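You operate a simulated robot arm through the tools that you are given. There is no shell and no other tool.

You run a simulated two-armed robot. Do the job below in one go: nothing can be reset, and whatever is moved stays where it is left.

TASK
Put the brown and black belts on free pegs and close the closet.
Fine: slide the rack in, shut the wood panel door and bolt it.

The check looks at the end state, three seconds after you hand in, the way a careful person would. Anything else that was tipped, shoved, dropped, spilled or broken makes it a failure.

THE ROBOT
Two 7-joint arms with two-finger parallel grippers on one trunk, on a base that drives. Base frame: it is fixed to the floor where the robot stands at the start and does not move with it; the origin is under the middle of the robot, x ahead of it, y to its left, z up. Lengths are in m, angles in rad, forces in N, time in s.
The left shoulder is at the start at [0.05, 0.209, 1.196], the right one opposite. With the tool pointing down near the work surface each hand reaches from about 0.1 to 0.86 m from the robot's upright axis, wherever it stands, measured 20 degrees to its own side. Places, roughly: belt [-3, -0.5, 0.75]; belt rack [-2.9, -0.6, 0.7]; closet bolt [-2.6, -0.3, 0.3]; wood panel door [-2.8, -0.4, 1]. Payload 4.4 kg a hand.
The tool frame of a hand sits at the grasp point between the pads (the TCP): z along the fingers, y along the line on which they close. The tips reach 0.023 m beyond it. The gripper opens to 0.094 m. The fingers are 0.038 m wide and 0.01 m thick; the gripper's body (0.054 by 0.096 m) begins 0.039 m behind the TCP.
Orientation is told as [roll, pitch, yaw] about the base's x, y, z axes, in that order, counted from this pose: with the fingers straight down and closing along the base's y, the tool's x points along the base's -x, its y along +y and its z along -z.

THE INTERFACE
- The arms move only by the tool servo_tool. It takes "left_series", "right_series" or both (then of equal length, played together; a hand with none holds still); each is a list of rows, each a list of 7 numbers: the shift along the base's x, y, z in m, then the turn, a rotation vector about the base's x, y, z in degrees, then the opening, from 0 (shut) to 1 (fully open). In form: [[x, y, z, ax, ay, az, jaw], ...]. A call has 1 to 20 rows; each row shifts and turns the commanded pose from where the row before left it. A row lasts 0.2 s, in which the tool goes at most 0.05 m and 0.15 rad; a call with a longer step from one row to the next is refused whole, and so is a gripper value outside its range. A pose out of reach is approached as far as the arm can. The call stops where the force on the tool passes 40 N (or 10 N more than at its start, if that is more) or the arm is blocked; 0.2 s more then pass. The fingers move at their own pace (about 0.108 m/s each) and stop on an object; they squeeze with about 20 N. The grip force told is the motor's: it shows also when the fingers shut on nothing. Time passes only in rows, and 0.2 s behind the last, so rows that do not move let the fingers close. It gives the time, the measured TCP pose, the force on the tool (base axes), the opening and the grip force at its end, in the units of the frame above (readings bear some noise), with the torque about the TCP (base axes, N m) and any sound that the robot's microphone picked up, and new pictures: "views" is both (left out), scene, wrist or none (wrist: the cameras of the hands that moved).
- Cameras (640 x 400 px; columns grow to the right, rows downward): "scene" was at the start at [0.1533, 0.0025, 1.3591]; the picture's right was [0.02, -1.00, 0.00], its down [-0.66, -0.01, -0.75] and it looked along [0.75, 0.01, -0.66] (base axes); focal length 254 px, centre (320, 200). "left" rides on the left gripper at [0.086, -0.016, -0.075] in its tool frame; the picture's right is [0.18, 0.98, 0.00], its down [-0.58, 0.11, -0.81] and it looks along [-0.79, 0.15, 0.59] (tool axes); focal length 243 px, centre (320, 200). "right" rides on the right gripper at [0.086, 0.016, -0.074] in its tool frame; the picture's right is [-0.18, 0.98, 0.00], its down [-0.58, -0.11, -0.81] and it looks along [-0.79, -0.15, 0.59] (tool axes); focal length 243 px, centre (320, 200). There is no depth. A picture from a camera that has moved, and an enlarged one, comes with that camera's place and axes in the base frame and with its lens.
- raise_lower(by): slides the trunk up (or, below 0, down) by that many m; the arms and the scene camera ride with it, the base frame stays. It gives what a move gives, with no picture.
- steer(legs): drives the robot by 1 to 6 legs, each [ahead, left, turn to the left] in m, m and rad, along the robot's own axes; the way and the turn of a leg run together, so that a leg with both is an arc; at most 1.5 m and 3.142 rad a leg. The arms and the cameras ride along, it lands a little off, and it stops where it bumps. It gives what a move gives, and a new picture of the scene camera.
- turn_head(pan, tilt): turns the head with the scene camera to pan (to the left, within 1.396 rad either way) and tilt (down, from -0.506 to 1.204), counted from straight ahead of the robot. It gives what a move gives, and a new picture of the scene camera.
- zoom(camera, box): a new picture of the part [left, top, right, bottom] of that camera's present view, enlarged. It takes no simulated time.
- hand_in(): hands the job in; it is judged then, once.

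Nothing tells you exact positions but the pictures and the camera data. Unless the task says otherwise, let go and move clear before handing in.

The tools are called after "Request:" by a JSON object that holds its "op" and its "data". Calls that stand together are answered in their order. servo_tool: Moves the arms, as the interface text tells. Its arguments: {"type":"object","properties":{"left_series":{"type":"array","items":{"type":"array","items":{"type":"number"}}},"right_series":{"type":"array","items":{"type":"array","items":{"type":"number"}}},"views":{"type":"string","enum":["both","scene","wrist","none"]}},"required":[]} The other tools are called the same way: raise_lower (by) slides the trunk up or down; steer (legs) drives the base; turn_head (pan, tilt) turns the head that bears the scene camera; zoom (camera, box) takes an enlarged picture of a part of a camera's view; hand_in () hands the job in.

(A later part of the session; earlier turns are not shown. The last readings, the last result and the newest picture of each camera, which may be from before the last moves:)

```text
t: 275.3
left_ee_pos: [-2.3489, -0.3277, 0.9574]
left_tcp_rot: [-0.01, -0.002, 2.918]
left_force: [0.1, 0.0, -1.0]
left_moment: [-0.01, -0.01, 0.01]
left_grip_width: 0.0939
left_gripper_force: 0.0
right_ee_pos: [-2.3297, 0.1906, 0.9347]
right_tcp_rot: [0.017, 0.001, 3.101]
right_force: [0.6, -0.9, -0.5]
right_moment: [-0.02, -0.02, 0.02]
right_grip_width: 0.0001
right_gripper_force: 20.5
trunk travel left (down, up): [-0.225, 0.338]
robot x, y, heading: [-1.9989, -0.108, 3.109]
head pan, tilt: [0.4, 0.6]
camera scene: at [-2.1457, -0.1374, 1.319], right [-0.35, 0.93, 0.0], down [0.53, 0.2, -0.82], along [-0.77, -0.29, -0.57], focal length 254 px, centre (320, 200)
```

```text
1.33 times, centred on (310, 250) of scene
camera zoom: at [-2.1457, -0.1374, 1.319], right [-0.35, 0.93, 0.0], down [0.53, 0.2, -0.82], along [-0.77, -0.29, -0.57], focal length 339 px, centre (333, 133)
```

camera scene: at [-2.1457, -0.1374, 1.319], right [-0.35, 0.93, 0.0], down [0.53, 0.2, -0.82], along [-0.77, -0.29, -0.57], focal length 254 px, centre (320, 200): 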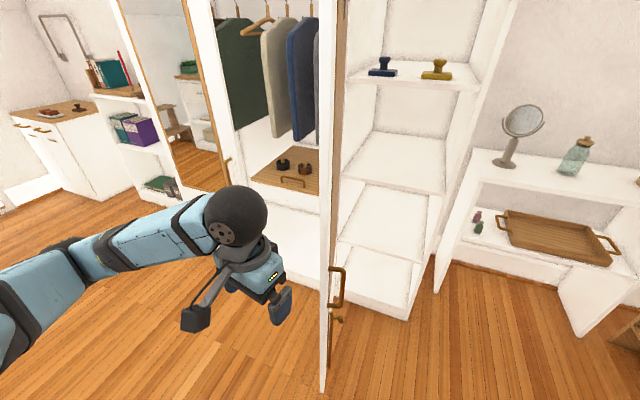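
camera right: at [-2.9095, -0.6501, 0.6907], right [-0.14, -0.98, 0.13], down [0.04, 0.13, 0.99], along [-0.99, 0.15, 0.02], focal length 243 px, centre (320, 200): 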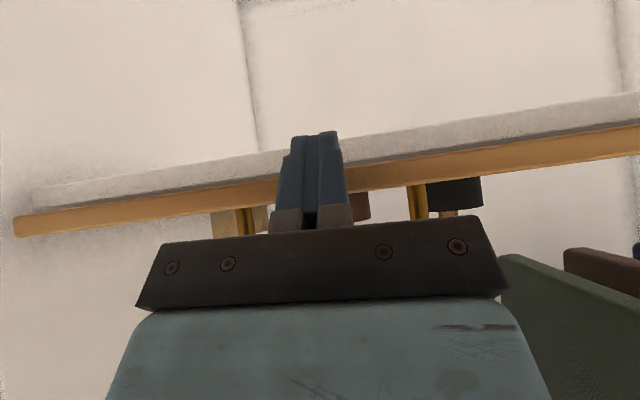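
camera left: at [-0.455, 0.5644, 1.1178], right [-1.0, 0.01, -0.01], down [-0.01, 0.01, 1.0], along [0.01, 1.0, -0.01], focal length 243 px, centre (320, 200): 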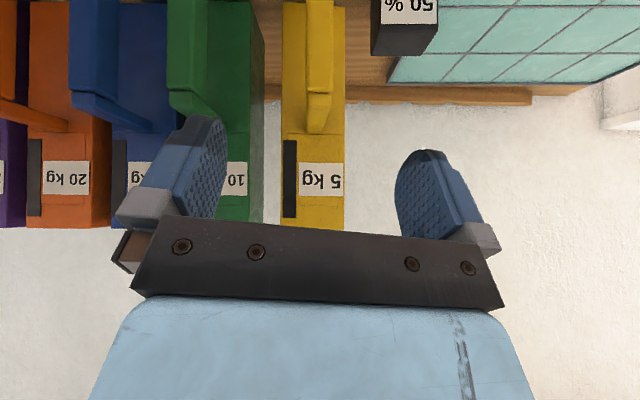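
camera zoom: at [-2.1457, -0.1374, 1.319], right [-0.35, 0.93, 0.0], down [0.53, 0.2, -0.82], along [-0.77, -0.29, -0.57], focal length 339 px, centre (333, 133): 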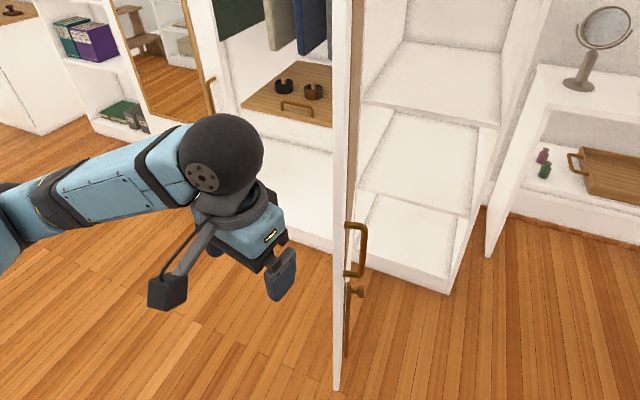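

The door's outer face with the bow handle and bolt knob is visible. I'll stand roughly at y≈-0.45 and use the right hand around the door's outer side.

Request:
{"op": "steer", "data": {"legs": [[0, 0.33, 0.03]]}}

Request:
{"op": "servo_tool", "data": {"left_series": [[0.03, 0, 0.0, 0, 0, 0, 1], [0.03, 0, 0, 0, 0, 0, 1], [0, 0, 0, 0, 0, 0, 1], [0, 0, 0, 0, 0, 0, 1], [0, 0, 0, 0, 0, 0, 1], [0, 0, 0, 0, 0, 0, 1], [0, 0, 0, 0, 0, 0, 1]], "right_series": [[0, 0.02, 0.01, 0, 0, 0, 0], [-0.02, 0.02, 0.01, 0, 0, 0, 0], [-0.04, 0, 0.0, 0, 0, 0, 0], [-0.04, 0, 0.0, 0, 0, 0, 0], [-0.04, 0, 0.0, 0, 0, 0, 0], [-0.04, 0, 0.0, 0, 0, 0, 0], [-0.04, 0, 0.0, 0, 0, 0, 0]], "views": "both"}}

Request:
{"op": "turn_head", "data": {"pan": -0.2, "tilt": 0.6}}

```text
t: 278.8
left_ee_pos: [-2.3516, -0.667, 0.9564]
left_tcp_rot: [-0.012, -0.001, 2.941]
left_force: [0.6, -0.7, -0.2]
left_moment: [0.0, -0.03, 0.0]
left_grip_width: 0.0941
left_gripper_force: 0.0
right_ee_pos: [-2.3446, -0.1503, 0.9354]
right_tcp_rot: [0.018, 0.001, 3.124]
right_force: [-0.5, 0.7, 0.3]
right_moment: [0.0, -0.01, 0.01]
right_grip_width: 0.0
right_gripper_force: 19.5
trunk travel left (down, up): [-0.225, 0.338]
robot x, y, heading: [-2.0044, -0.4413, 3.134]
head pan, tilt: [0.4, 0.6]
camera scene: at [-2.153, -0.4738, 1.3191], right [-0.38, 0.93, 0.0], down [0.52, 0.21, -0.83], along [-0.76, -0.31, -0.56], focal length 254 px, centre (320, 200)
```

scene: 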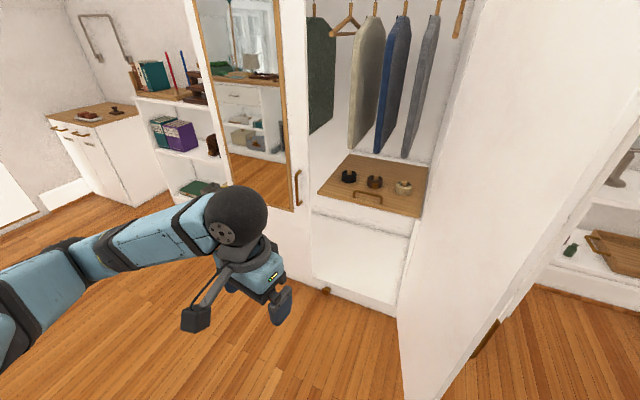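

```text
t: 280.4
left_ee_pos: [-2.3458, -0.6653, 0.9542]
left_tcp_rot: [-0.012, 0.001, 2.941]
left_force: [-0.3, -0.9, 0.3]
left_moment: [0.0, -0.03, 0.03]
left_grip_width: 0.094
left_gripper_force: 0.2
left hand out of reach, approached as far as the arm can: row 1, 2
right_ee_pos: [-2.5654, -0.1106, 0.955]
right_tcp_rot: [0.014, 0.0, 3.126]
right_force: [-0.4, -0.5, 0.6]
right_moment: [0.01, -0.01, 0.0]
right_grip_width: 0.0
right_gripper_force: 19.8
trunk travel left (down, up): [-0.225, 0.338]
robot x, y, heading: [-2.0074, -0.4393, 3.128]
head pan, tilt: [0.4, 0.6]
camera scene: at [-2.1538, -0.474, 1.3189], right [-0.38, 0.93, 0.0], down [0.52, 0.21, -0.82], along [-0.76, -0.31, -0.57], focal length 254 px, centre (320, 200)
camera right: at [-2.4794, -0.1278, 1.0299], right [-0.2, -0.98, 0.02], down [-0.58, 0.13, 0.8], along [-0.79, 0.15, -0.6], focal length 243 px, centre (320, 200)
camera left: at [-2.2578, -0.6675, 1.03], right [-0.02, -1.0, -0.01], down [-0.59, 0.0, 0.81], along [-0.8, 0.02, -0.59], focal length 243 px, centre (320, 200)
```

scene: 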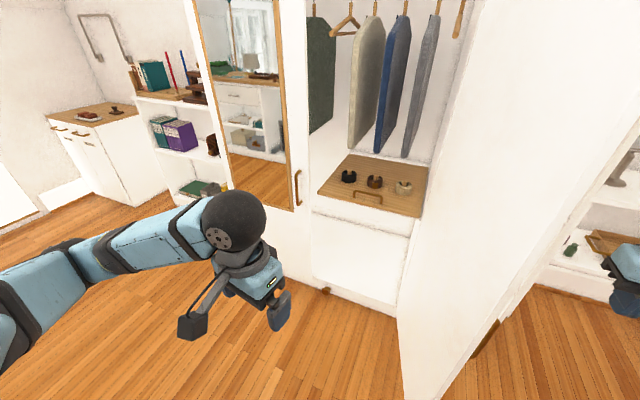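
right: 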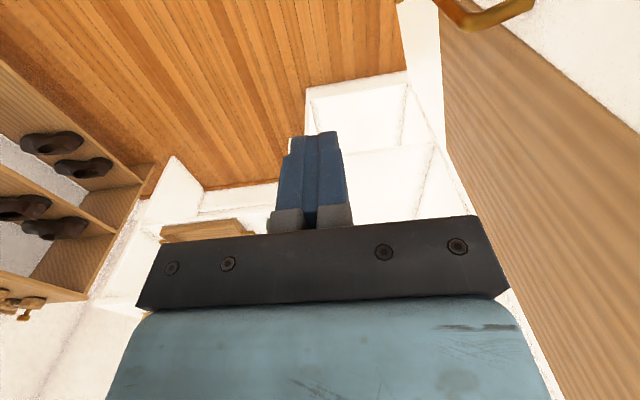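
left: 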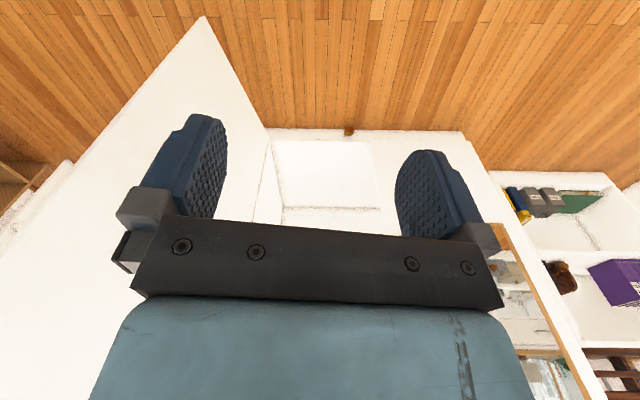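

```text
t: 281.4
left_ee_pos: [-2.3432, -0.6644, 0.9558]
left_tcp_rot: [-0.012, -0.001, 2.942]
left_force: [0.3, 1.3, -0.2]
left_moment: [-0.02, -0.01, 0.01]
left_grip_width: 0.0938
left_gripper_force: 0.0
right_ee_pos: [-2.565, -0.1108, 0.955]
right_tcp_rot: [0.018, 0.002, 3.126]
right_force: [-0.8, 0.8, 0.6]
right_moment: [0.03, 0.01, 0.02]
right_grip_width: 0.0
right_gripper_force: 20.3
trunk travel left (down, up): [-0.225, 0.338]
robot x, y, heading: [-2.004, -0.4451, 3.132]
head pan, tilt: [-0.201, 0.6]
camera scene: at [-2.1576, -0.4216, 1.3191], right [0.21, 0.98, 0.0], down [0.55, -0.12, -0.83], along [-0.81, 0.17, -0.56], focal length 254 px, centre (320, 200)
```

scene: 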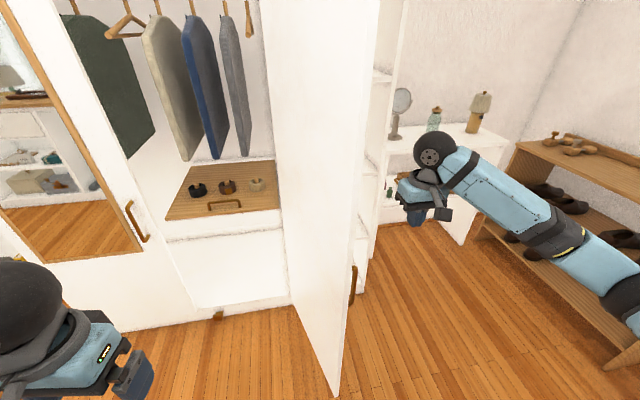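

Right hand is beside the door's outer face. I'll push it along the arc toward closed.

Request:
{"op": "servo_tool", "data": {"right_series": [[-0.035, -0.03, 0, 0, 0, 0, 0], [-0.017, -0.04, 0, 0, 0, 0, 0], [0, -0.04, 0, 0, 0, 0, 0], [0.005, -0.035, 0, 0, 0, 0, 0], [0.008, -0.035, 0, 0, 0, 0, 0], [0.004, -0.035, 0, 0, 0, 0, 0]], "views": "scene"}}

```text
t: 282.8
left_ee_pos: [-2.3437, -0.6658, 0.9549]
left_tcp_rot: [-0.013, 0.002, 2.941]
left_force: [0.0, -0.8, -0.3]
left_moment: [0.04, 0.0, -0.04]
left_grip_width: 0.0943
left_gripper_force: 0.1
right_ee_pos: [-2.6, -0.3271, 0.9548]
right_tcp_rot: [0.016, 0.002, 3.125]
right_force: [0.0, 0.5, -0.4]
right_moment: [0.03, -0.03, 0.0]
right_grip_width: 0.0
right_gripper_force: 19.9
trunk travel left (down, up): [-0.225, 0.338]
robot x, y, heading: [-2.0053, -0.4422, 3.13]
head pan, tilt: [-0.201, 0.6]
camera scene: at [-2.1576, -0.4225, 1.3191], right [0.21, 0.98, 0.0], down [0.55, -0.12, -0.83], along [-0.81, 0.17, -0.56], focal length 254 px, centre (320, 200)
```

scene: 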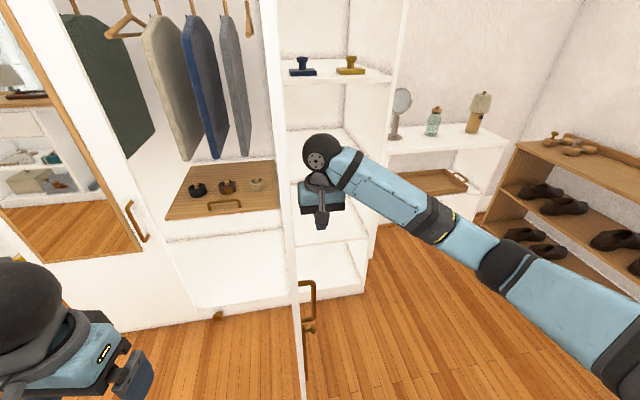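

Request:
{"op": "servo_tool", "data": {"right_series": [[0, -0.04, 0, 0, 0, 0, 0], [-0.001, -0.04, 0, 0, 0, 0, 0], [-0.005, -0.04, 0, 0, 0, 0, 0], [-0.01, -0.04, 0, 0, 0, 0, 0], [-0.015, -0.038, 0, 0, 0, 0, 0]], "views": "scene"}}

```text
t: 284.0
left_ee_pos: [-2.344, -0.6654, 0.954]
left_tcp_rot: [-0.011, -0.001, 2.941]
left_force: [-0.2, -0.6, -0.1]
left_moment: [0.02, 0.0, 0.0]
left_grip_width: 0.0938
left_gripper_force: 0.0
right_ee_pos: [-2.6321, -0.526, 0.9547]
right_tcp_rot: [0.015, 0.002, 3.127]
right_force: [-0.5, -0.7, 0.1]
right_moment: [0.01, -0.01, 0.01]
right_grip_width: 0.0
right_gripper_force: 20.3
trunk travel left (down, up): [-0.225, 0.338]
robot x, y, heading: [-2.0038, -0.4412, 3.13]
head pan, tilt: [-0.201, 0.6]
camera scene: at [-2.1575, -0.4229, 1.3191], right [0.21, 0.98, 0.0], down [0.55, -0.12, -0.83], along [-0.81, 0.17, -0.56], focal length 254 px, centre (320, 200)
```

scene: 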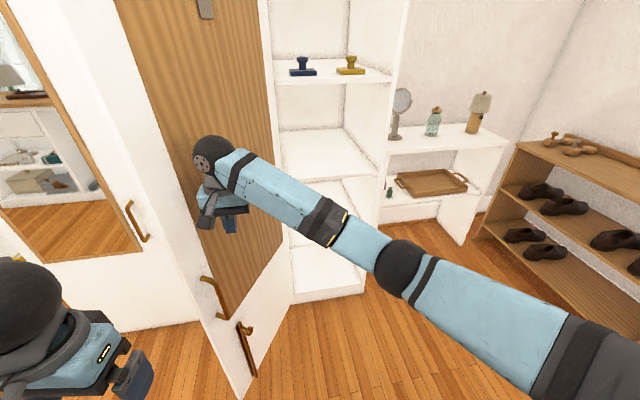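

Request:
{"op": "servo_tool", "data": {"right_series": [[-0.012, -0.025, 0, 0, 0, 0, 0], [-0.013, -0.025, 0, 0, 0, 0, 0], [-0.02, -0.027, 0, 0, 0, 0, 0], [-0.02, -0.026, 0, 0, 0, 0, 0], [-0.025, -0.022, 0, 0, 0, 0, 0], [-0.025, -0.015, 0, 0, 0, 0, 0], [-0.03, -0.01, 0, 0, 0, 0, 0], [-0.03, 0, 0, 0, 0, 0, 0]], "views": "scene"}}

```text
t: 285.8
left_ee_pos: [-2.3429, -0.6651, 0.9545]
left_tcp_rot: [-0.013, 0.001, 2.94]
left_force: [-0.5, -0.3, -0.2]
left_moment: [-0.02, -0.01, 0.0]
left_grip_width: 0.094
left_gripper_force: 0.1
right_ee_pos: [-2.7074, -0.6257, 0.9573]
right_tcp_rot: [0.017, 0.001, 3.124]
right_force: [-0.2, 0.0, 0.1]
right_moment: [-0.01, 0.01, 0.01]
right_grip_width: 0.0
right_gripper_force: 19.9
right hand out of reach, approached as far as the arm can: row 5, 6, 7, 8
trunk travel left (down, up): [-0.225, 0.338]
robot x, y, heading: [-2.0098, -0.4413, 3.132]
head pan, tilt: [-0.201, 0.6]
camera scene: at [-2.1576, -0.4215, 1.319], right [0.21, 0.98, 0.0], down [0.55, -0.12, -0.83], along [-0.81, 0.17, -0.56], focal length 254 px, centre (320, 200)
```

scene: 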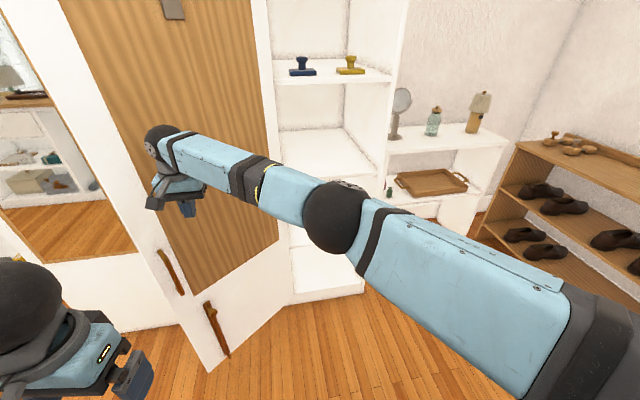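

Door is at about 38°. I'll retract a bit, shift the base left, and push the rest of the way straight ahead.

Request:
{"op": "servo_tool", "data": {"right_series": [[0.03, 0.02, 0, 0, 0, 0, 0], [0.04, 0.02, 0, 0, 0, 0, 0], [0.04, 0.02, 0, 0, 0, 0, 0], [0.04, 0.02, 0, 0, 0, 0, 0]], "views": "none"}}

Request:
{"op": "steer", "data": {"legs": [[0, 0.3, 0]]}}

Request:
{"op": "turn_head", "data": {"pan": 0.0, "tilt": 0.65}}

```text
t: 286.8
left_ee_pos: [-2.3442, -0.6644, 0.9564]
left_tcp_rot: [-0.01, -0.002, 2.941]
left_force: [0.6, -0.5, 0.5]
left_moment: [-0.03, 0.01, 0.01]
left_grip_width: 0.094
left_gripper_force: 0.2
right_ee_pos: [-2.5545, -0.5464, 0.9572]
right_tcp_rot: [0.016, 0.0, 3.124]
right_force: [0.9, -1.0, -0.1]
right_moment: [0.03, 0.03, 0.0]
right_grip_width: 0.0
right_gripper_force: 20.3
trunk travel left (down, up): [-0.225, 0.338]
robot x, y, heading: [-2.0035, -0.4433, 3.13]
head pan, tilt: [-0.201, 0.6]
```

```text
t: 290.1
left_ee_pos: [-2.3465, -0.9727, 0.956]
left_tcp_rot: [-0.013, 0.001, 2.946]
left_force: [0.5, 0.2, -0.1]
left_moment: [0.02, 0.02, -0.01]
left_grip_width: 0.0938
left_gripper_force: 0.0
right_ee_pos: [-2.5594, -0.8555, 0.9566]
right_tcp_rot: [0.017, 0.002, 3.13]
right_force: [-0.9, 0.7, 0.7]
right_moment: [-0.03, -0.03, -0.02]
right_grip_width: 0.0
right_gripper_force: 20.2
trunk travel left (down, up): [-0.225, 0.338]
robot x, y, heading: [-2.0092, -0.7484, 3.131]
head pan, tilt: [-0.201, 0.6]
camera scene: at [-2.1607, -0.7273, 1.3191], right [0.21, 0.98, 0.0], down [0.55, -0.12, -0.83], along [-0.81, 0.17, -0.56], focal length 254 px, centre (320, 200)
```

scene: 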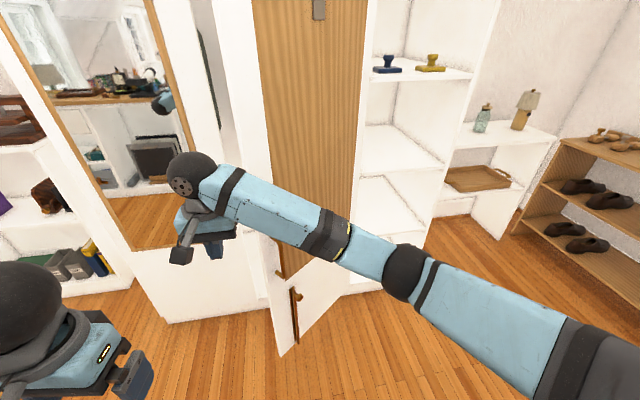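

```text
t: 290.8
left_ee_pos: [-2.347, -0.9714, 0.9564]
left_tcp_rot: [-0.011, 0.0, 2.946]
left_force: [-0.2, 0.4, -0.4]
left_moment: [0.02, -0.01, 0.01]
left_grip_width: 0.0941
left_gripper_force: 0.1
right_ee_pos: [-2.5594, -0.8556, 0.9569]
right_tcp_rot: [0.018, 0.0, 3.129]
right_force: [0.2, 1.1, 0.0]
right_moment: [-0.01, -0.01, 0.0]
right_grip_width: 0.0
right_gripper_force: 20.1
trunk travel left (down, up): [-0.225, 0.338]
robot x, y, heading: [-2.0116, -0.7505, 3.136]
head pan, tilt: [0.0, 0.649]
camera scene: at [-2.161, -0.7446, 1.3148], right [0.01, 1.0, 0.0], down [0.6, -0.01, -0.8], along [-0.8, 0.01, -0.6], focal length 254 px, centre (320, 200)
```

scene: 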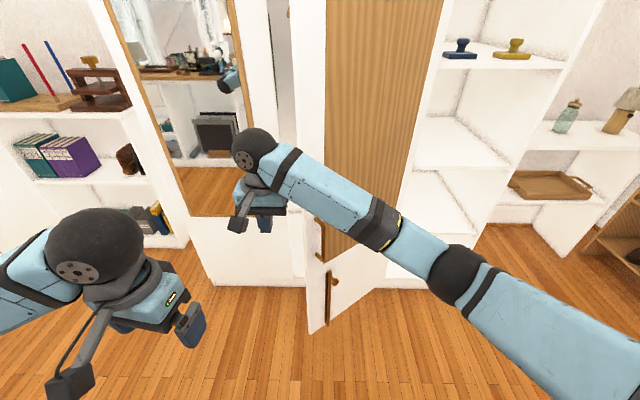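

Request:
{"op": "servo_tool", "data": {"right_series": [[0, 0.045, 0, 0, 0, 0, 0], [0, 0.045, 0, 0, 0, 0, 0], [0, 0.045, 0, 0, 0, 0, 0], [-0.02, 0.03, 0, 0, 0, 0, 0]], "views": "none"}}

Request:
{"op": "steer", "data": {"legs": [[0.2, 0, 0]]}}

```text
t: 291.8
left_ee_pos: [-2.347, -0.9705, 0.9544]
left_tcp_rot: [-0.012, 0.0, 2.947]
left_force: [-1.0, 0.5, -0.6]
left_moment: [-0.01, 0.0, -0.05]
left_grip_width: 0.0938
left_gripper_force: 0.0
right_ee_pos: [-2.5778, -0.6894, 0.9556]
right_tcp_rot: [0.018, 0.001, 3.13]
right_force: [-0.3, -0.6, -0.2]
right_moment: [-0.03, -0.03, 0.01]
right_grip_width: 0.0
right_gripper_force: 20.5
trunk travel left (down, up): [-0.225, 0.338]
robot x, y, heading: [-2.0094, -0.7448, 3.133]
head pan, tilt: [0.0, 0.649]
```

```text
t: 293.4
left_ee_pos: [-2.5447, -0.9728, 0.9551]
left_tcp_rot: [-0.012, 0.0, 2.948]
left_force: [0.0, -0.5, -0.5]
left_moment: [-0.04, -0.04, 0.03]
left_grip_width: 0.0939
left_gripper_force: 0.0
right_ee_pos: [-2.7763, -0.6908, 0.9556]
right_tcp_rot: [0.018, 0.001, 3.133]
right_force: [-0.6, 0.1, -0.5]
right_moment: [-0.01, -0.01, 0.02]
right_grip_width: 0.0
right_gripper_force: 19.8
trunk travel left (down, up): [-0.225, 0.338]
robot x, y, heading: [-2.2036, -0.7481, 3.136]
head pan, tilt: [0.0, 0.649]
camera scene: at [-2.3602, -0.7439, 1.3146], right [0.0, 1.0, 0.0], down [0.61, 0.0, -0.8], along [-0.8, 0.0, -0.61], focal length 254 px, centre (320, 200)
```

scene: 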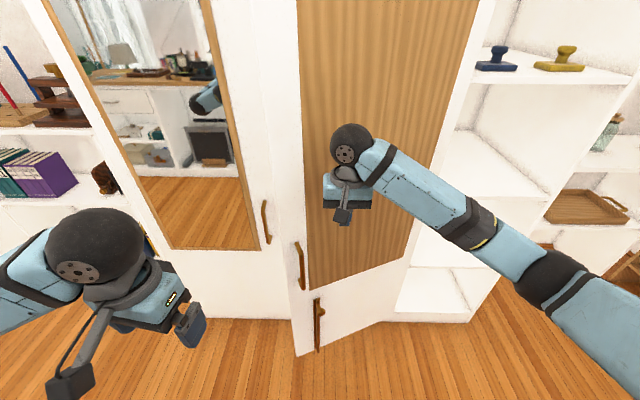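

Door at roughly 25°. Push forward with the hand until closed.

Request:
{"op": "servo_tool", "data": {"right_series": [[-0.025, -0.005, 0, 0, 0, 0, 0], [-0.03, -0.005, 0, 0, 0, 0, 0], [-0.03, -0.005, 0, 0, 0, 0, 0], [-0.025, -0.005, 0, 0, 0, 0, 0], [-0.02, 0, 0, 0, 0, 0, 0], [-0.02, 0, 0, 0, 0, 0, 0], [-0.015, 0, 0, 0, 0, 0, 0], [-0.015, 0, 0, 0, 0, 0, 0], [-0.015, 0, 0, 0, 0, 0, 0]], "views": "scene"}}

```text
t: 295.4
left_ee_pos: [-2.5443, -0.9721, 0.9556]
left_tcp_rot: [-0.012, -0.002, 2.949]
left_force: [0.1, -0.7, 0.2]
left_moment: [0.01, -0.02, 0.03]
left_grip_width: 0.094
left_gripper_force: 0.1
right_ee_pos: [-2.9716, -0.71, 0.9557]
right_tcp_rot: [0.017, 0.002, 3.133]
right_force: [-0.5, 0.8, -0.1]
right_moment: [0.0, -0.01, 0.0]
right_grip_width: 0.0
right_gripper_force: 20.4
trunk travel left (down, up): [-0.225, 0.338]
robot x, y, heading: [-2.2073, -0.7453, 3.136]
head pan, tilt: [0.0, 0.649]
camera scene: at [-2.3595, -0.7442, 1.3147], right [0.0, 1.0, 0.0], down [0.6, 0.0, -0.8], along [-0.8, 0.0, -0.6], focal length 254 px, centre (320, 200)
```

scene: 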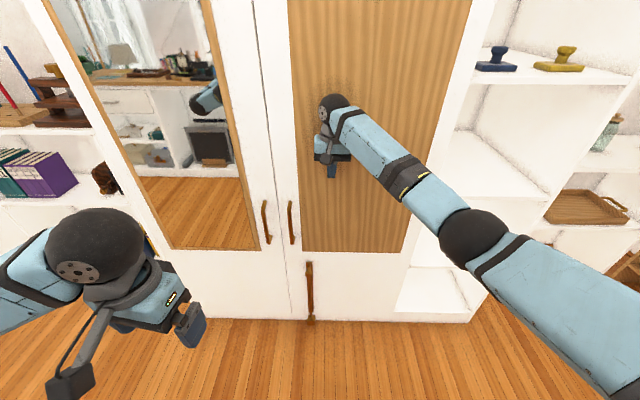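

Request:
{"op": "servo_tool", "data": {"right_series": [[-0.012, 0, 0, 0, 0, 0, 0], [-0.012, 0, 0, 0, 0, 0, 0], [-0.012, 0, 0, 0, 0, 0, 0], [-0.012, 0, 0, 0, 0, 0, 0]], "views": "scene"}}

Request:
{"op": "zoom", "data": {"camera": "scene", "box": [200, 180, 420, 340]}}

```text
t: 295.7
left_ee_pos: [-2.5438, -0.9706, 0.9559]
left_tcp_rot: [-0.011, -0.001, 2.948]
left_force: [-0.2, -0.1, 0.8]
left_moment: [0.0, -0.01, 0.04]
left_grip_width: 0.0941
left_gripper_force: 0.0
right_ee_pos: [-2.9744, -0.7102, 0.9554]
right_tcp_rot: [0.017, 0.006, 3.131]
right_force: [11.6, 1.5, 1.1]
right_moment: [-0.04, 1.02, -0.26]
right_grip_width: 0.0
right_gripper_force: 20.1
trunk travel left (down, up): [-0.225, 0.338]
robot x, y, heading: [-2.2074, -0.7472, 3.135]
head pan, tilt: [0.0, 0.649]
stopped in row 1 (right hand): the force on the tool passed its limit at 47 N (the readings are from after the stop); the commanded pose is now the measured one
camera scene: at [-2.3585, -0.7438, 1.3149], right [0.01, 1.0, 0.0], down [0.6, 0.0, -0.8], along [-0.8, 0.0, -0.6], focal length 254 px, centre (320, 200)
```

scene: 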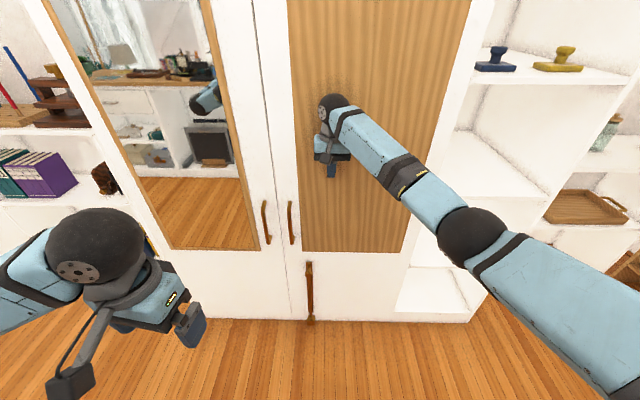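

```text
2.50 times, centred on (310, 260) of scene
camera zoom: at [-2.3585, -0.7438, 1.3149], right [0.01, 1.0, 0.0], down [0.6, 0.0, -0.8], along [-0.8, 0.0, -0.6], focal length 635 px, centre (345, 50)
```

zoom: 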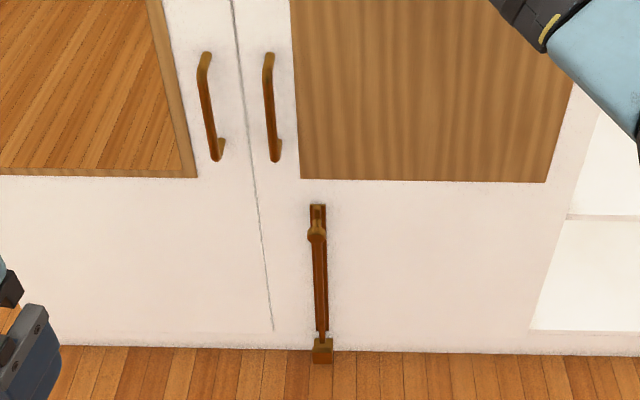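

The door is shut (firm contact). The bolt is a vertical slide with its knob near z≈0.48–0.51 at y≈-0.79 and a keeper near the floor. I'll retract, lower the trunk and shift left so the right hand can grip the knob.

Request:
{"op": "servo_tool", "data": {"right_series": [[0.03, 0, 0, 0, 0, 0, 0], [0.04, 0, 0, 0, 0, 0, 0], [0.04, 0.0, 0, 0, 0, 0, 0.5], [0.04, 0.0, 0, 0, 0, 0, 0.5], [0.04, 0.0, 0, 0, 0, 0, 0.5], [0.04, 0, 0, 0, 0, 0, 0.5]], "views": "none"}}

Request:
{"op": "steer", "data": {"legs": [[0, 0.28, 0]]}}

Request:
{"op": "raise_lower", "data": {"by": -0.22}}

Request:
{"op": "turn_head", "data": {"pan": -0.3, "tilt": 0.6}}

Request:
{"op": "zoom", "data": {"camera": "scene", "box": [200, 60, 440, 300]}}

```text
t: 297.1
left_ee_pos: [-2.5443, -0.9711, 0.9547]
left_tcp_rot: [-0.012, 0.0, 2.948]
left_force: [0.6, -0.3, 0.2]
left_moment: [-0.01, -0.02, 0.01]
left_grip_width: 0.094
left_gripper_force: 0.0
right_ee_pos: [-2.7448, -0.7097, 0.9561]
right_tcp_rot: [0.016, 0.005, 3.132]
right_force: [-0.3, -0.1, 0.3]
right_moment: [-0.01, 0.07, -0.03]
right_grip_width: 0.0469
right_gripper_force: 0.0
trunk travel left (down, up): [-0.225, 0.338]
robot x, y, heading: [-2.2058, -0.7435, 3.138]
head pan, tilt: [0.0, 0.649]
```

```text
t: 300.1
left_ee_pos: [-2.5444, -1.2465, 0.9555]
left_tcp_rot: [-0.011, -0.001, 2.948]
left_force: [0.5, -0.1, -0.1]
left_moment: [0.03, -0.02, -0.01]
left_grip_width: 0.0938
left_gripper_force: 0.0
right_ee_pos: [-2.7465, -0.986, 0.9562]
right_tcp_rot: [0.015, 0.005, 3.134]
right_force: [-0.1, 0.2, 0.1]
right_moment: [-0.01, -0.01, -0.02]
right_grip_width: 0.0471
right_gripper_force: 0.1
trunk travel left (down, up): [-0.225, 0.338]
robot x, y, heading: [-2.2065, -1.0231, 3.137]
head pan, tilt: [0.0, 0.649]
camera scene: at [-2.3608, -1.019, 1.3148], right [0.0, 1.0, 0.0], down [0.6, 0.0, -0.8], along [-0.8, 0.0, -0.6], focal length 254 px, centre (320, 200)
```

scene: 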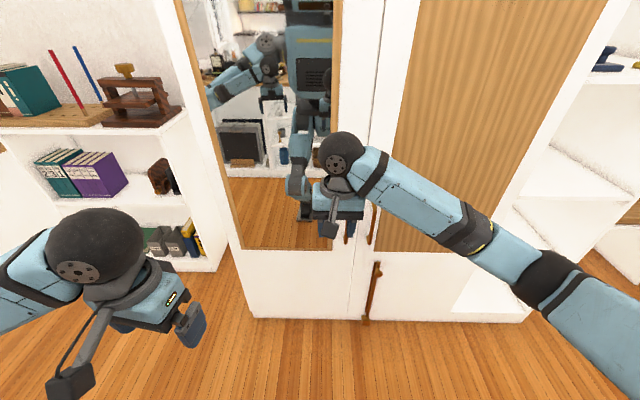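

```text
t: 302.5
left_ee_pos: [-2.5452, -1.2456, 0.7359]
left_tcp_rot: [-0.011, -0.001, 2.949]
left_force: [0.3, -0.3, 0.4]
left_moment: [-0.01, -0.01, -0.02]
left_grip_width: 0.094
left_gripper_force: 0.1
right_ee_pos: [-2.7458, -0.9837, 0.7355]
right_tcp_rot: [0.015, 0.004, 3.134]
right_force: [0.0, -0.1, -0.1]
right_moment: [0.01, 0.0, 0.01]
right_grip_width: 0.0469
right_gripper_force: 0.0
trunk travel left (down, up): [-0.005, 0.558]
robot x, y, heading: [-2.2113, -1.0175, 3.141]
head pan, tilt: [0.0, 0.649]
```

```text
t: 303.3
left_ee_pos: [-2.5462, -1.246, 0.7356]
left_tcp_rot: [-0.012, -0.002, 2.947]
left_force: [0.8, 0.2, -0.3]
left_moment: [0.01, -0.02, -0.02]
left_grip_width: 0.094
left_gripper_force: 0.0
right_ee_pos: [-2.7458, -0.9849, 0.7345]
right_tcp_rot: [0.016, 0.003, 3.133]
right_force: [0.2, -0.3, -0.3]
right_moment: [0.0, 0.04, -0.02]
right_grip_width: 0.047
right_gripper_force: 0.1
trunk travel left (down, up): [-0.005, 0.558]
robot x, y, heading: [-2.2092, -1.0179, 3.133]
head pan, tilt: [-0.3, 0.6]
camera scene: at [-2.3583, -0.9927, 1.0991], right [0.3, 0.95, 0.0], down [0.54, -0.17, -0.82], along [-0.79, 0.25, -0.57], focal length 254 px, centre (320, 200)
```

scene: 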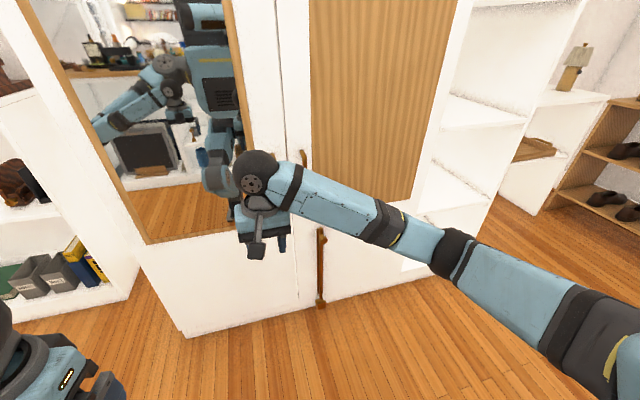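

```text
1.67 times, centred on (320, 180) of scene
camera zoom: at [-2.3583, -0.9927, 1.0991], right [0.3, 0.95, 0.0], down [0.54, -0.17, -0.82], along [-0.79, 0.25, -0.57], focal length 423 px, centre (320, 233)
```

zoom: 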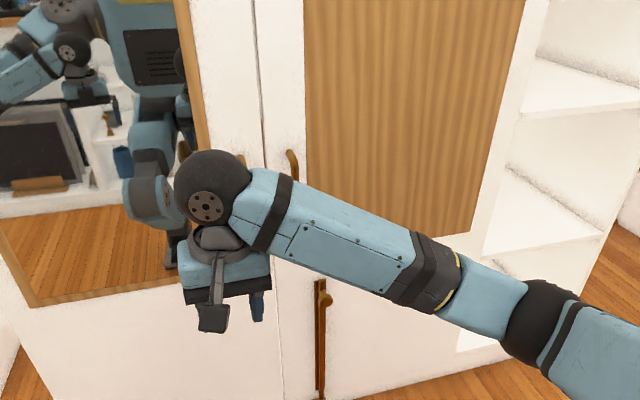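

Request:
{"op": "servo_tool", "data": {"right_series": [[0.0, 0.025, -0.01, 0, 7.5, 0, 0.7], [0.0, 0.025, -0.01, 0, 7.5, 0, 0.7], [0.0, 0.025, -0.02, 0, 7.5, 0, 0.7], [0.0, 0.025, -0.02, 0, 7.5, 0, 0.7], [-0.01, 0.025, -0.02, 0, 7.5, 0, 0.7], [-0.02, 0.025, -0.025, 0, 7.5, 0, 0.7], [-0.03, 0.025, -0.025, 0, 7.5, 0, 0.7], [-0.03, 0.025, -0.025, 0, 7.5, 0, 0.7]], "views": "both"}}

Request:
{"op": "zoom", "data": {"camera": "scene", "box": [240, 140, 400, 320]}}

```text
t: 305.1
left_ee_pos: [-2.5458, -1.2456, 0.7354]
left_tcp_rot: [-0.012, -0.001, 2.948]
left_force: [0.6, -0.3, -0.1]
left_moment: [0.03, -0.01, -0.02]
left_grip_width: 0.0941
left_gripper_force: 0.1
right_ee_pos: [-2.8381, -0.7835, 0.5815]
right_tcp_rot: [0.031, -1.042, 3.125]
right_force: [0.9, -0.1, 0.1]
right_moment: [0.01, 0.02, 0.01]
right_grip_width: 0.0659
right_gripper_force: 0.0
trunk travel left (down, up): [-0.005, 0.558]
robot x, y, heading: [-2.2111, -1.0199, 3.135]
head pan, tilt: [-0.3, 0.6]
camera scene: at [-2.3583, -0.9926, 1.0991], right [0.3, 0.95, 0.0], down [0.54, -0.17, -0.83], along [-0.79, 0.25, -0.56], focal length 254 px, centre (320, 200)
camera right: at [-2.7291, -0.8008, 0.544], right [-0.08, -0.98, 0.17], down [0.4, 0.13, 0.91], along [-0.91, 0.15, 0.39], focal length 243 px, centre (320, 200)
```

scene: 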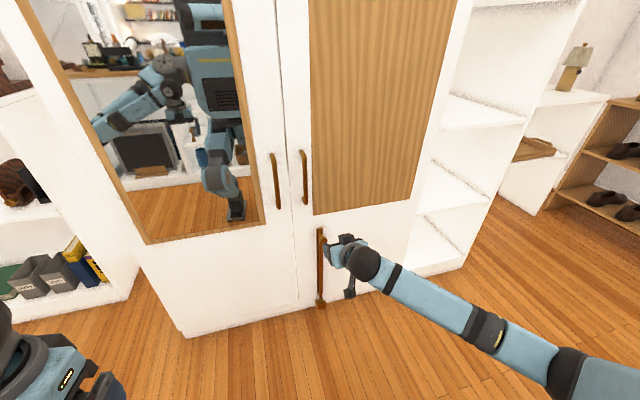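
right: 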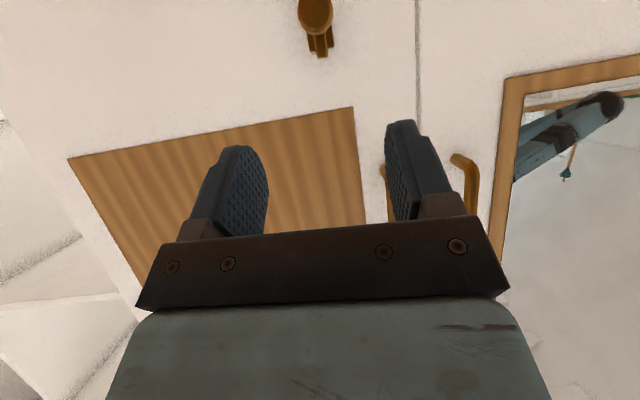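

```text
2.22 times, centred on (320, 230) of scene
camera zoom: at [-2.3583, -0.9926, 1.0991], right [0.3, 0.95, 0.0], down [0.54, -0.17, -0.83], along [-0.79, 0.25, -0.56], focal length 565 px, centre (320, 133)
```

zoom: 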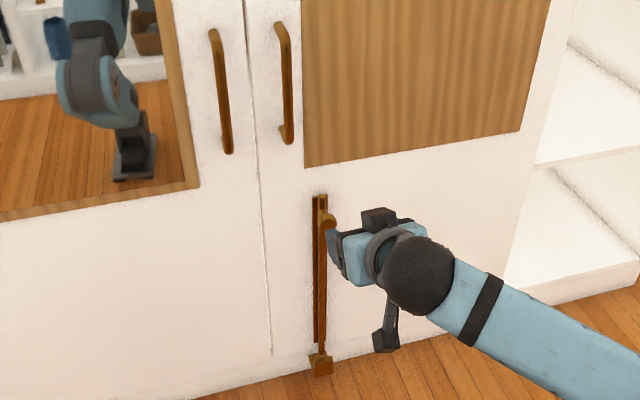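

Request:
{"op": "servo_tool", "data": {"right_series": [[-0.03, -0.002, -0.025, 0, 0, 0, 0.7], [-0.03, -0.002, -0.025, 0, 0, 0, 0.7]], "views": "both"}}

Request:
{"op": "zoom", "data": {"camera": "scene", "box": [270, 190, 390, 320]}}

```text
t: 305.7
left_ee_pos: [-2.5457, -1.2451, 0.7355]
left_tcp_rot: [-0.012, 0.0, 2.949]
left_force: [0.4, 0.1, 0.7]
left_moment: [-0.01, 0.0, 0.02]
left_grip_width: 0.0941
left_gripper_force: 0.0
right_ee_pos: [-2.8974, -0.7882, 0.5285]
right_tcp_rot: [0.03, -1.041, 3.123]
right_force: [-0.4, 0.4, -0.9]
right_moment: [-0.01, -0.01, 0.01]
right_grip_width: 0.066
right_gripper_force: 0.1
trunk travel left (down, up): [-0.005, 0.558]
robot x, y, heading: [-2.2041, -1.0224, 3.135]
head pan, tilt: [-0.3, 0.6]
camera scene: at [-2.3583, -0.9927, 1.0991], right [0.3, 0.95, 0.0], down [0.54, -0.17, -0.83], along [-0.79, 0.25, -0.56], focal length 254 px, centre (320, 200)
camera right: at [-2.7893, -0.8049, 0.4915], right [-0.08, -0.98, 0.17], down [0.4, 0.13, 0.91], along [-0.91, 0.15, 0.38], focal length 243 px, centre (320, 200)
```

scene: 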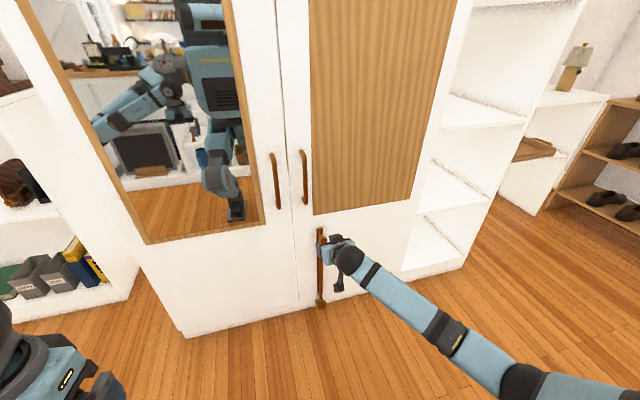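
right: 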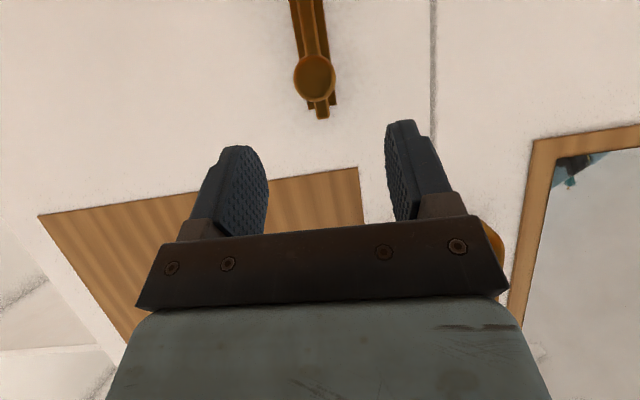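

```text
3.08 times, centred on (330, 255) of scene
camera zoom: at [-2.3583, -0.9927, 1.0991], right [0.3, 0.95, 0.0], down [0.54, -0.17, -0.83], along [-0.79, 0.25, -0.56], focal length 782 px, centre (289, 31)
```

zoom: 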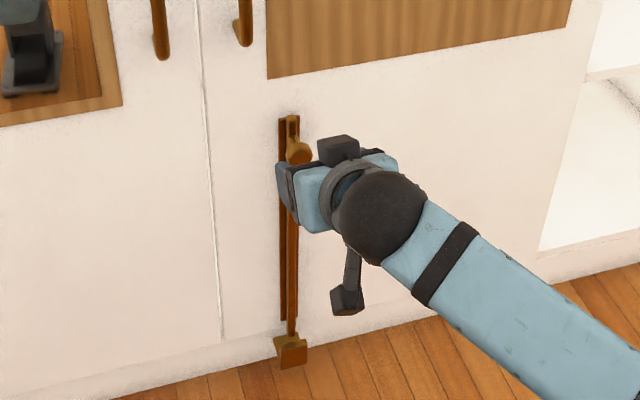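

Request:
{"op": "servo_tool", "data": {"right_series": [[-0.022, 0, -0.015, 0, 0, 0, 0.65], [-0.022, 0, -0.015, 0, 0, 0, 0.65], [-0.018, 0, -0.013, 0, 0, 0, 0.65], [0, 0, 0, 0, 0, 0, 0.65]], "views": "both"}}

Request:
{"op": "zoom", "data": {"camera": "scene", "box": [270, 190, 390, 320]}}

```text
t: 306.7
left_ee_pos: [-2.5447, -1.2457, 0.734]
left_tcp_rot: [-0.011, 0.0, 2.948]
left_force: [0.6, 0.4, -0.3]
left_moment: [0.02, 0.01, 0.01]
left_grip_width: 0.0941
left_gripper_force: 0.1
right_ee_pos: [-2.9582, -0.7891, 0.4863]
right_tcp_rot: [0.032, -1.041, 3.124]
right_force: [0.2, 0.5, -0.6]
right_moment: [0.0, 0.0, -0.02]
right_grip_width: 0.061
right_gripper_force: 0.1
trunk travel left (down, up): [-0.005, 0.558]
robot x, y, heading: [-2.2073, -1.0224, 3.135]
head pan, tilt: [-0.3, 0.6]
camera scene: at [-2.3583, -0.9927, 1.0991], right [0.3, 0.95, 0.0], down [0.54, -0.17, -0.83], along [-0.79, 0.25, -0.56], focal length 254 px, centre (320, 200)
camera right: at [-2.8501, -0.8052, 0.4494], right [-0.08, -0.98, 0.17], down [0.4, 0.13, 0.91], along [-0.91, 0.15, 0.38], focal length 243 px, centre (320, 200)
```

scene: 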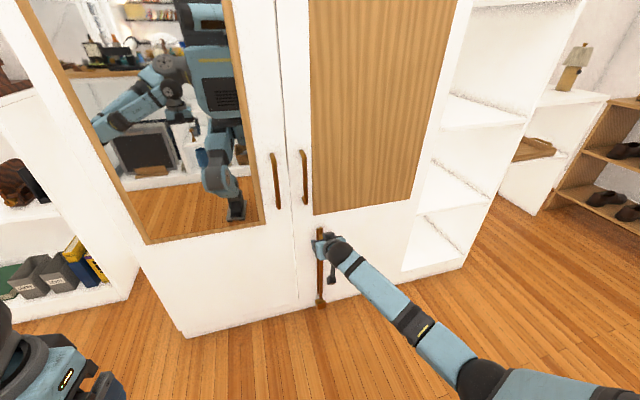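
right: 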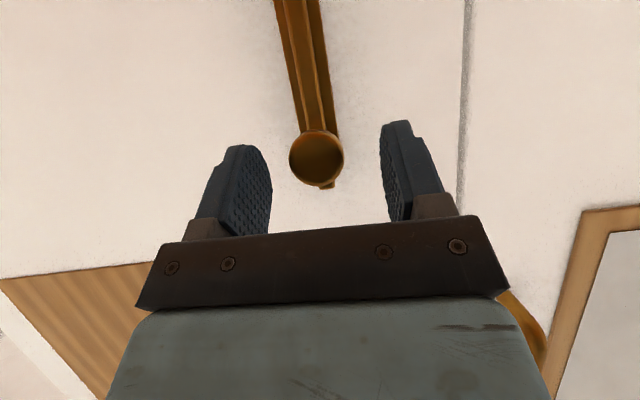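

```text
3.08 times, centred on (330, 255) of scene
camera zoom: at [-2.3583, -0.9927, 1.0991], right [0.3, 0.95, 0.0], down [0.54, -0.17, -0.83], along [-0.79, 0.25, -0.56], focal length 782 px, centre (289, 31)
```

zoom: 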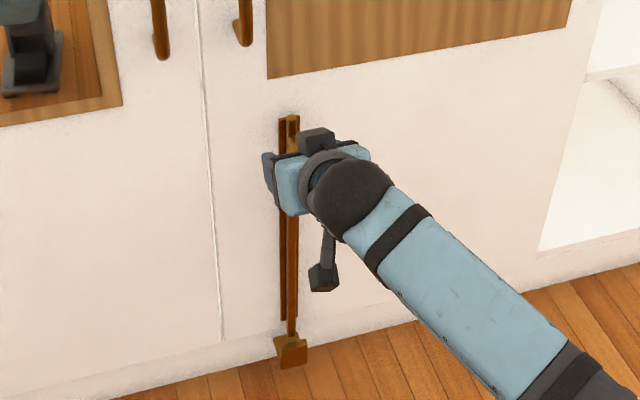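

Request:
{"op": "servo_tool", "data": {"right_series": [[-0.011, 0.001, -0.007, 0, 0, 0, 0.65], [0, 0, 0, 0, 0, 0, 0.2], [0, 0, 0, 0, 0, 0, 0], [0, 0, 0, 0, 0, 0, 0], [0, 0, 0, 0, 0, 0, 0]], "views": "both"}}

Request:
{"op": "zoom", "data": {"camera": "right", "box": [180, 0, 460, 240]}}

```text
t: 307.9
left_ee_pos: [-2.5458, -1.2447, 0.7344]
left_tcp_rot: [-0.011, 0.0, 2.948]
left_force: [0.0, 1.2, -0.1]
left_moment: [0.0, -0.01, 0.01]
left_grip_width: 0.094
left_gripper_force: 0.1
right_ee_pos: [-2.9691, -0.7846, 0.4798]
right_tcp_rot: [0.032, -1.04, 3.121]
right_force: [-1.1, 11.6, -0.8]
right_moment: [0.0, 0.05, -0.11]
right_grip_width: 0.0289
right_gripper_force: 44.8
trunk travel left (down, up): [-0.005, 0.558]
robot x, y, heading: [-2.2128, -1.0188, 3.136]
head pan, tilt: [-0.3, 0.6]
camera scene: at [-2.3584, -0.9922, 1.099], right [0.3, 0.95, 0.0], down [0.54, -0.17, -0.82], along [-0.79, 0.25, -0.57], focal length 254 px, centre (320, 200)
camera right: at [-2.8605, -0.8026, 0.443], right [-0.09, -0.98, 0.17], down [0.4, 0.13, 0.91], along [-0.91, 0.15, 0.38], focal length 243 px, centre (320, 200)
```

scene: 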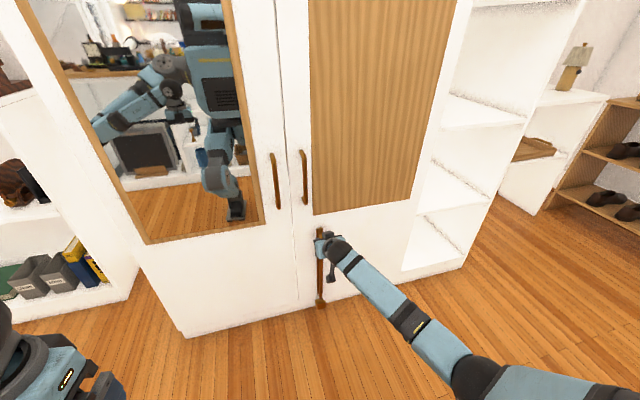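
right: 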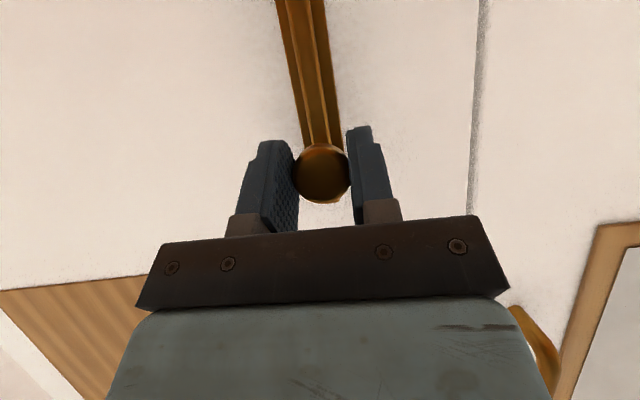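

```text
1.67 times, centred on (320, 120) of right
camera zoom: at [-2.8605, -0.8026, 0.443], right [-0.09, -0.98, 0.17], down [0.4, 0.13, 0.91], along [-0.91, 0.15, 0.38], focal length 404 px, centre (320, 333)
```

zoom: 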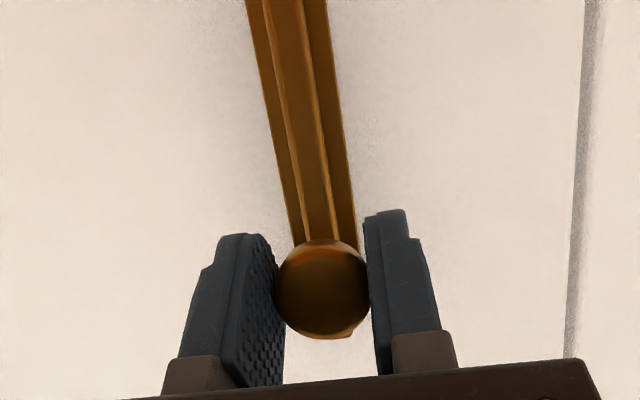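

The knob is gripped. Slide it down.

Request:
{"op": "servo_tool", "data": {"right_series": [[0, 0.002, -0.008, 0, 0, 0, 0], [0, 0, -0.01, 0, 0, 0, 0], [0, 0, -0.01, 0, 0, 0, 0], [0, 0, -0.01, 0, 0, 0, 0]], "views": "both"}}

Request:
{"op": "zoom", "data": {"camera": "scene", "box": [270, 200, 390, 330]}}

```text
t: 308.9
left_ee_pos: [-2.5456, -1.2451, 0.7354]
left_tcp_rot: [-0.012, -0.001, 2.946]
left_force: [0.8, 0.9, 0.0]
left_moment: [-0.02, -0.02, -0.01]
left_grip_width: 0.0941
left_gripper_force: 0.0
right_ee_pos: [-2.9695, -0.7856, 0.4413]
right_tcp_rot: [0.032, -1.042, 3.125]
right_force: [4.0, 2.7, 0.0]
right_moment: [-0.07, 0.42, -0.01]
right_grip_width: 0.0291
right_gripper_force: 45.0
trunk travel left (down, up): [-0.005, 0.558]
robot x, y, heading: [-2.2098, -1.0236, 3.136]
head pan, tilt: [-0.3, 0.6]
camera scene: at [-2.3581, -0.9926, 1.0991], right [0.3, 0.95, 0.0], down [0.54, -0.17, -0.83], along [-0.79, 0.25, -0.56], focal length 254 px, centre (320, 200)
camera right: at [-2.8607, -0.8024, 0.4056], right [-0.08, -0.98, 0.17], down [0.4, 0.13, 0.91], along [-0.91, 0.15, 0.38], focal length 243 px, centre (320, 200)
```

scene: 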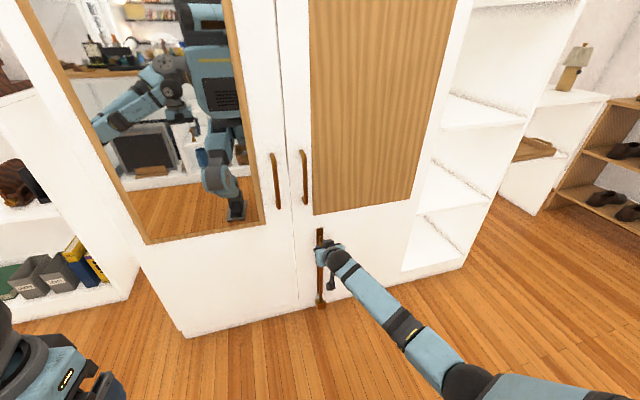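
right: 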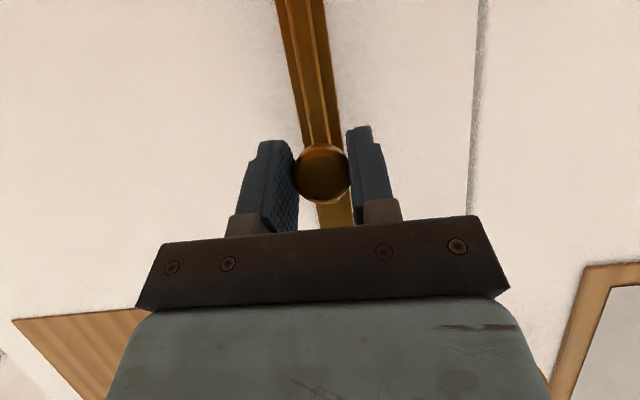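

```text
3.08 times, centred on (330, 265) of scene
camera zoom: at [-2.3581, -0.9926, 1.0991], right [0.3, 0.95, 0.0], down [0.54, -0.17, -0.83], along [-0.79, 0.25, -0.56], focal length 782 px, centre (289, 0)
```

zoom: 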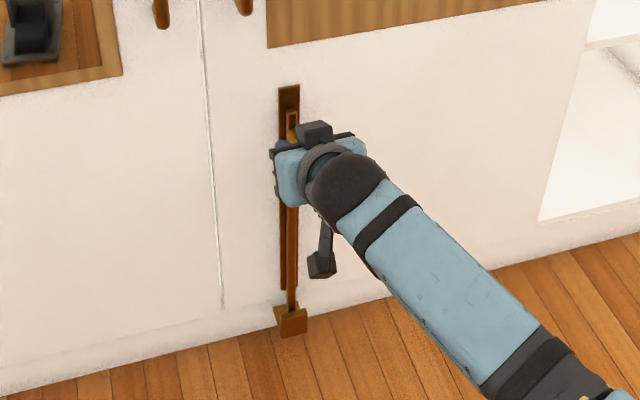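

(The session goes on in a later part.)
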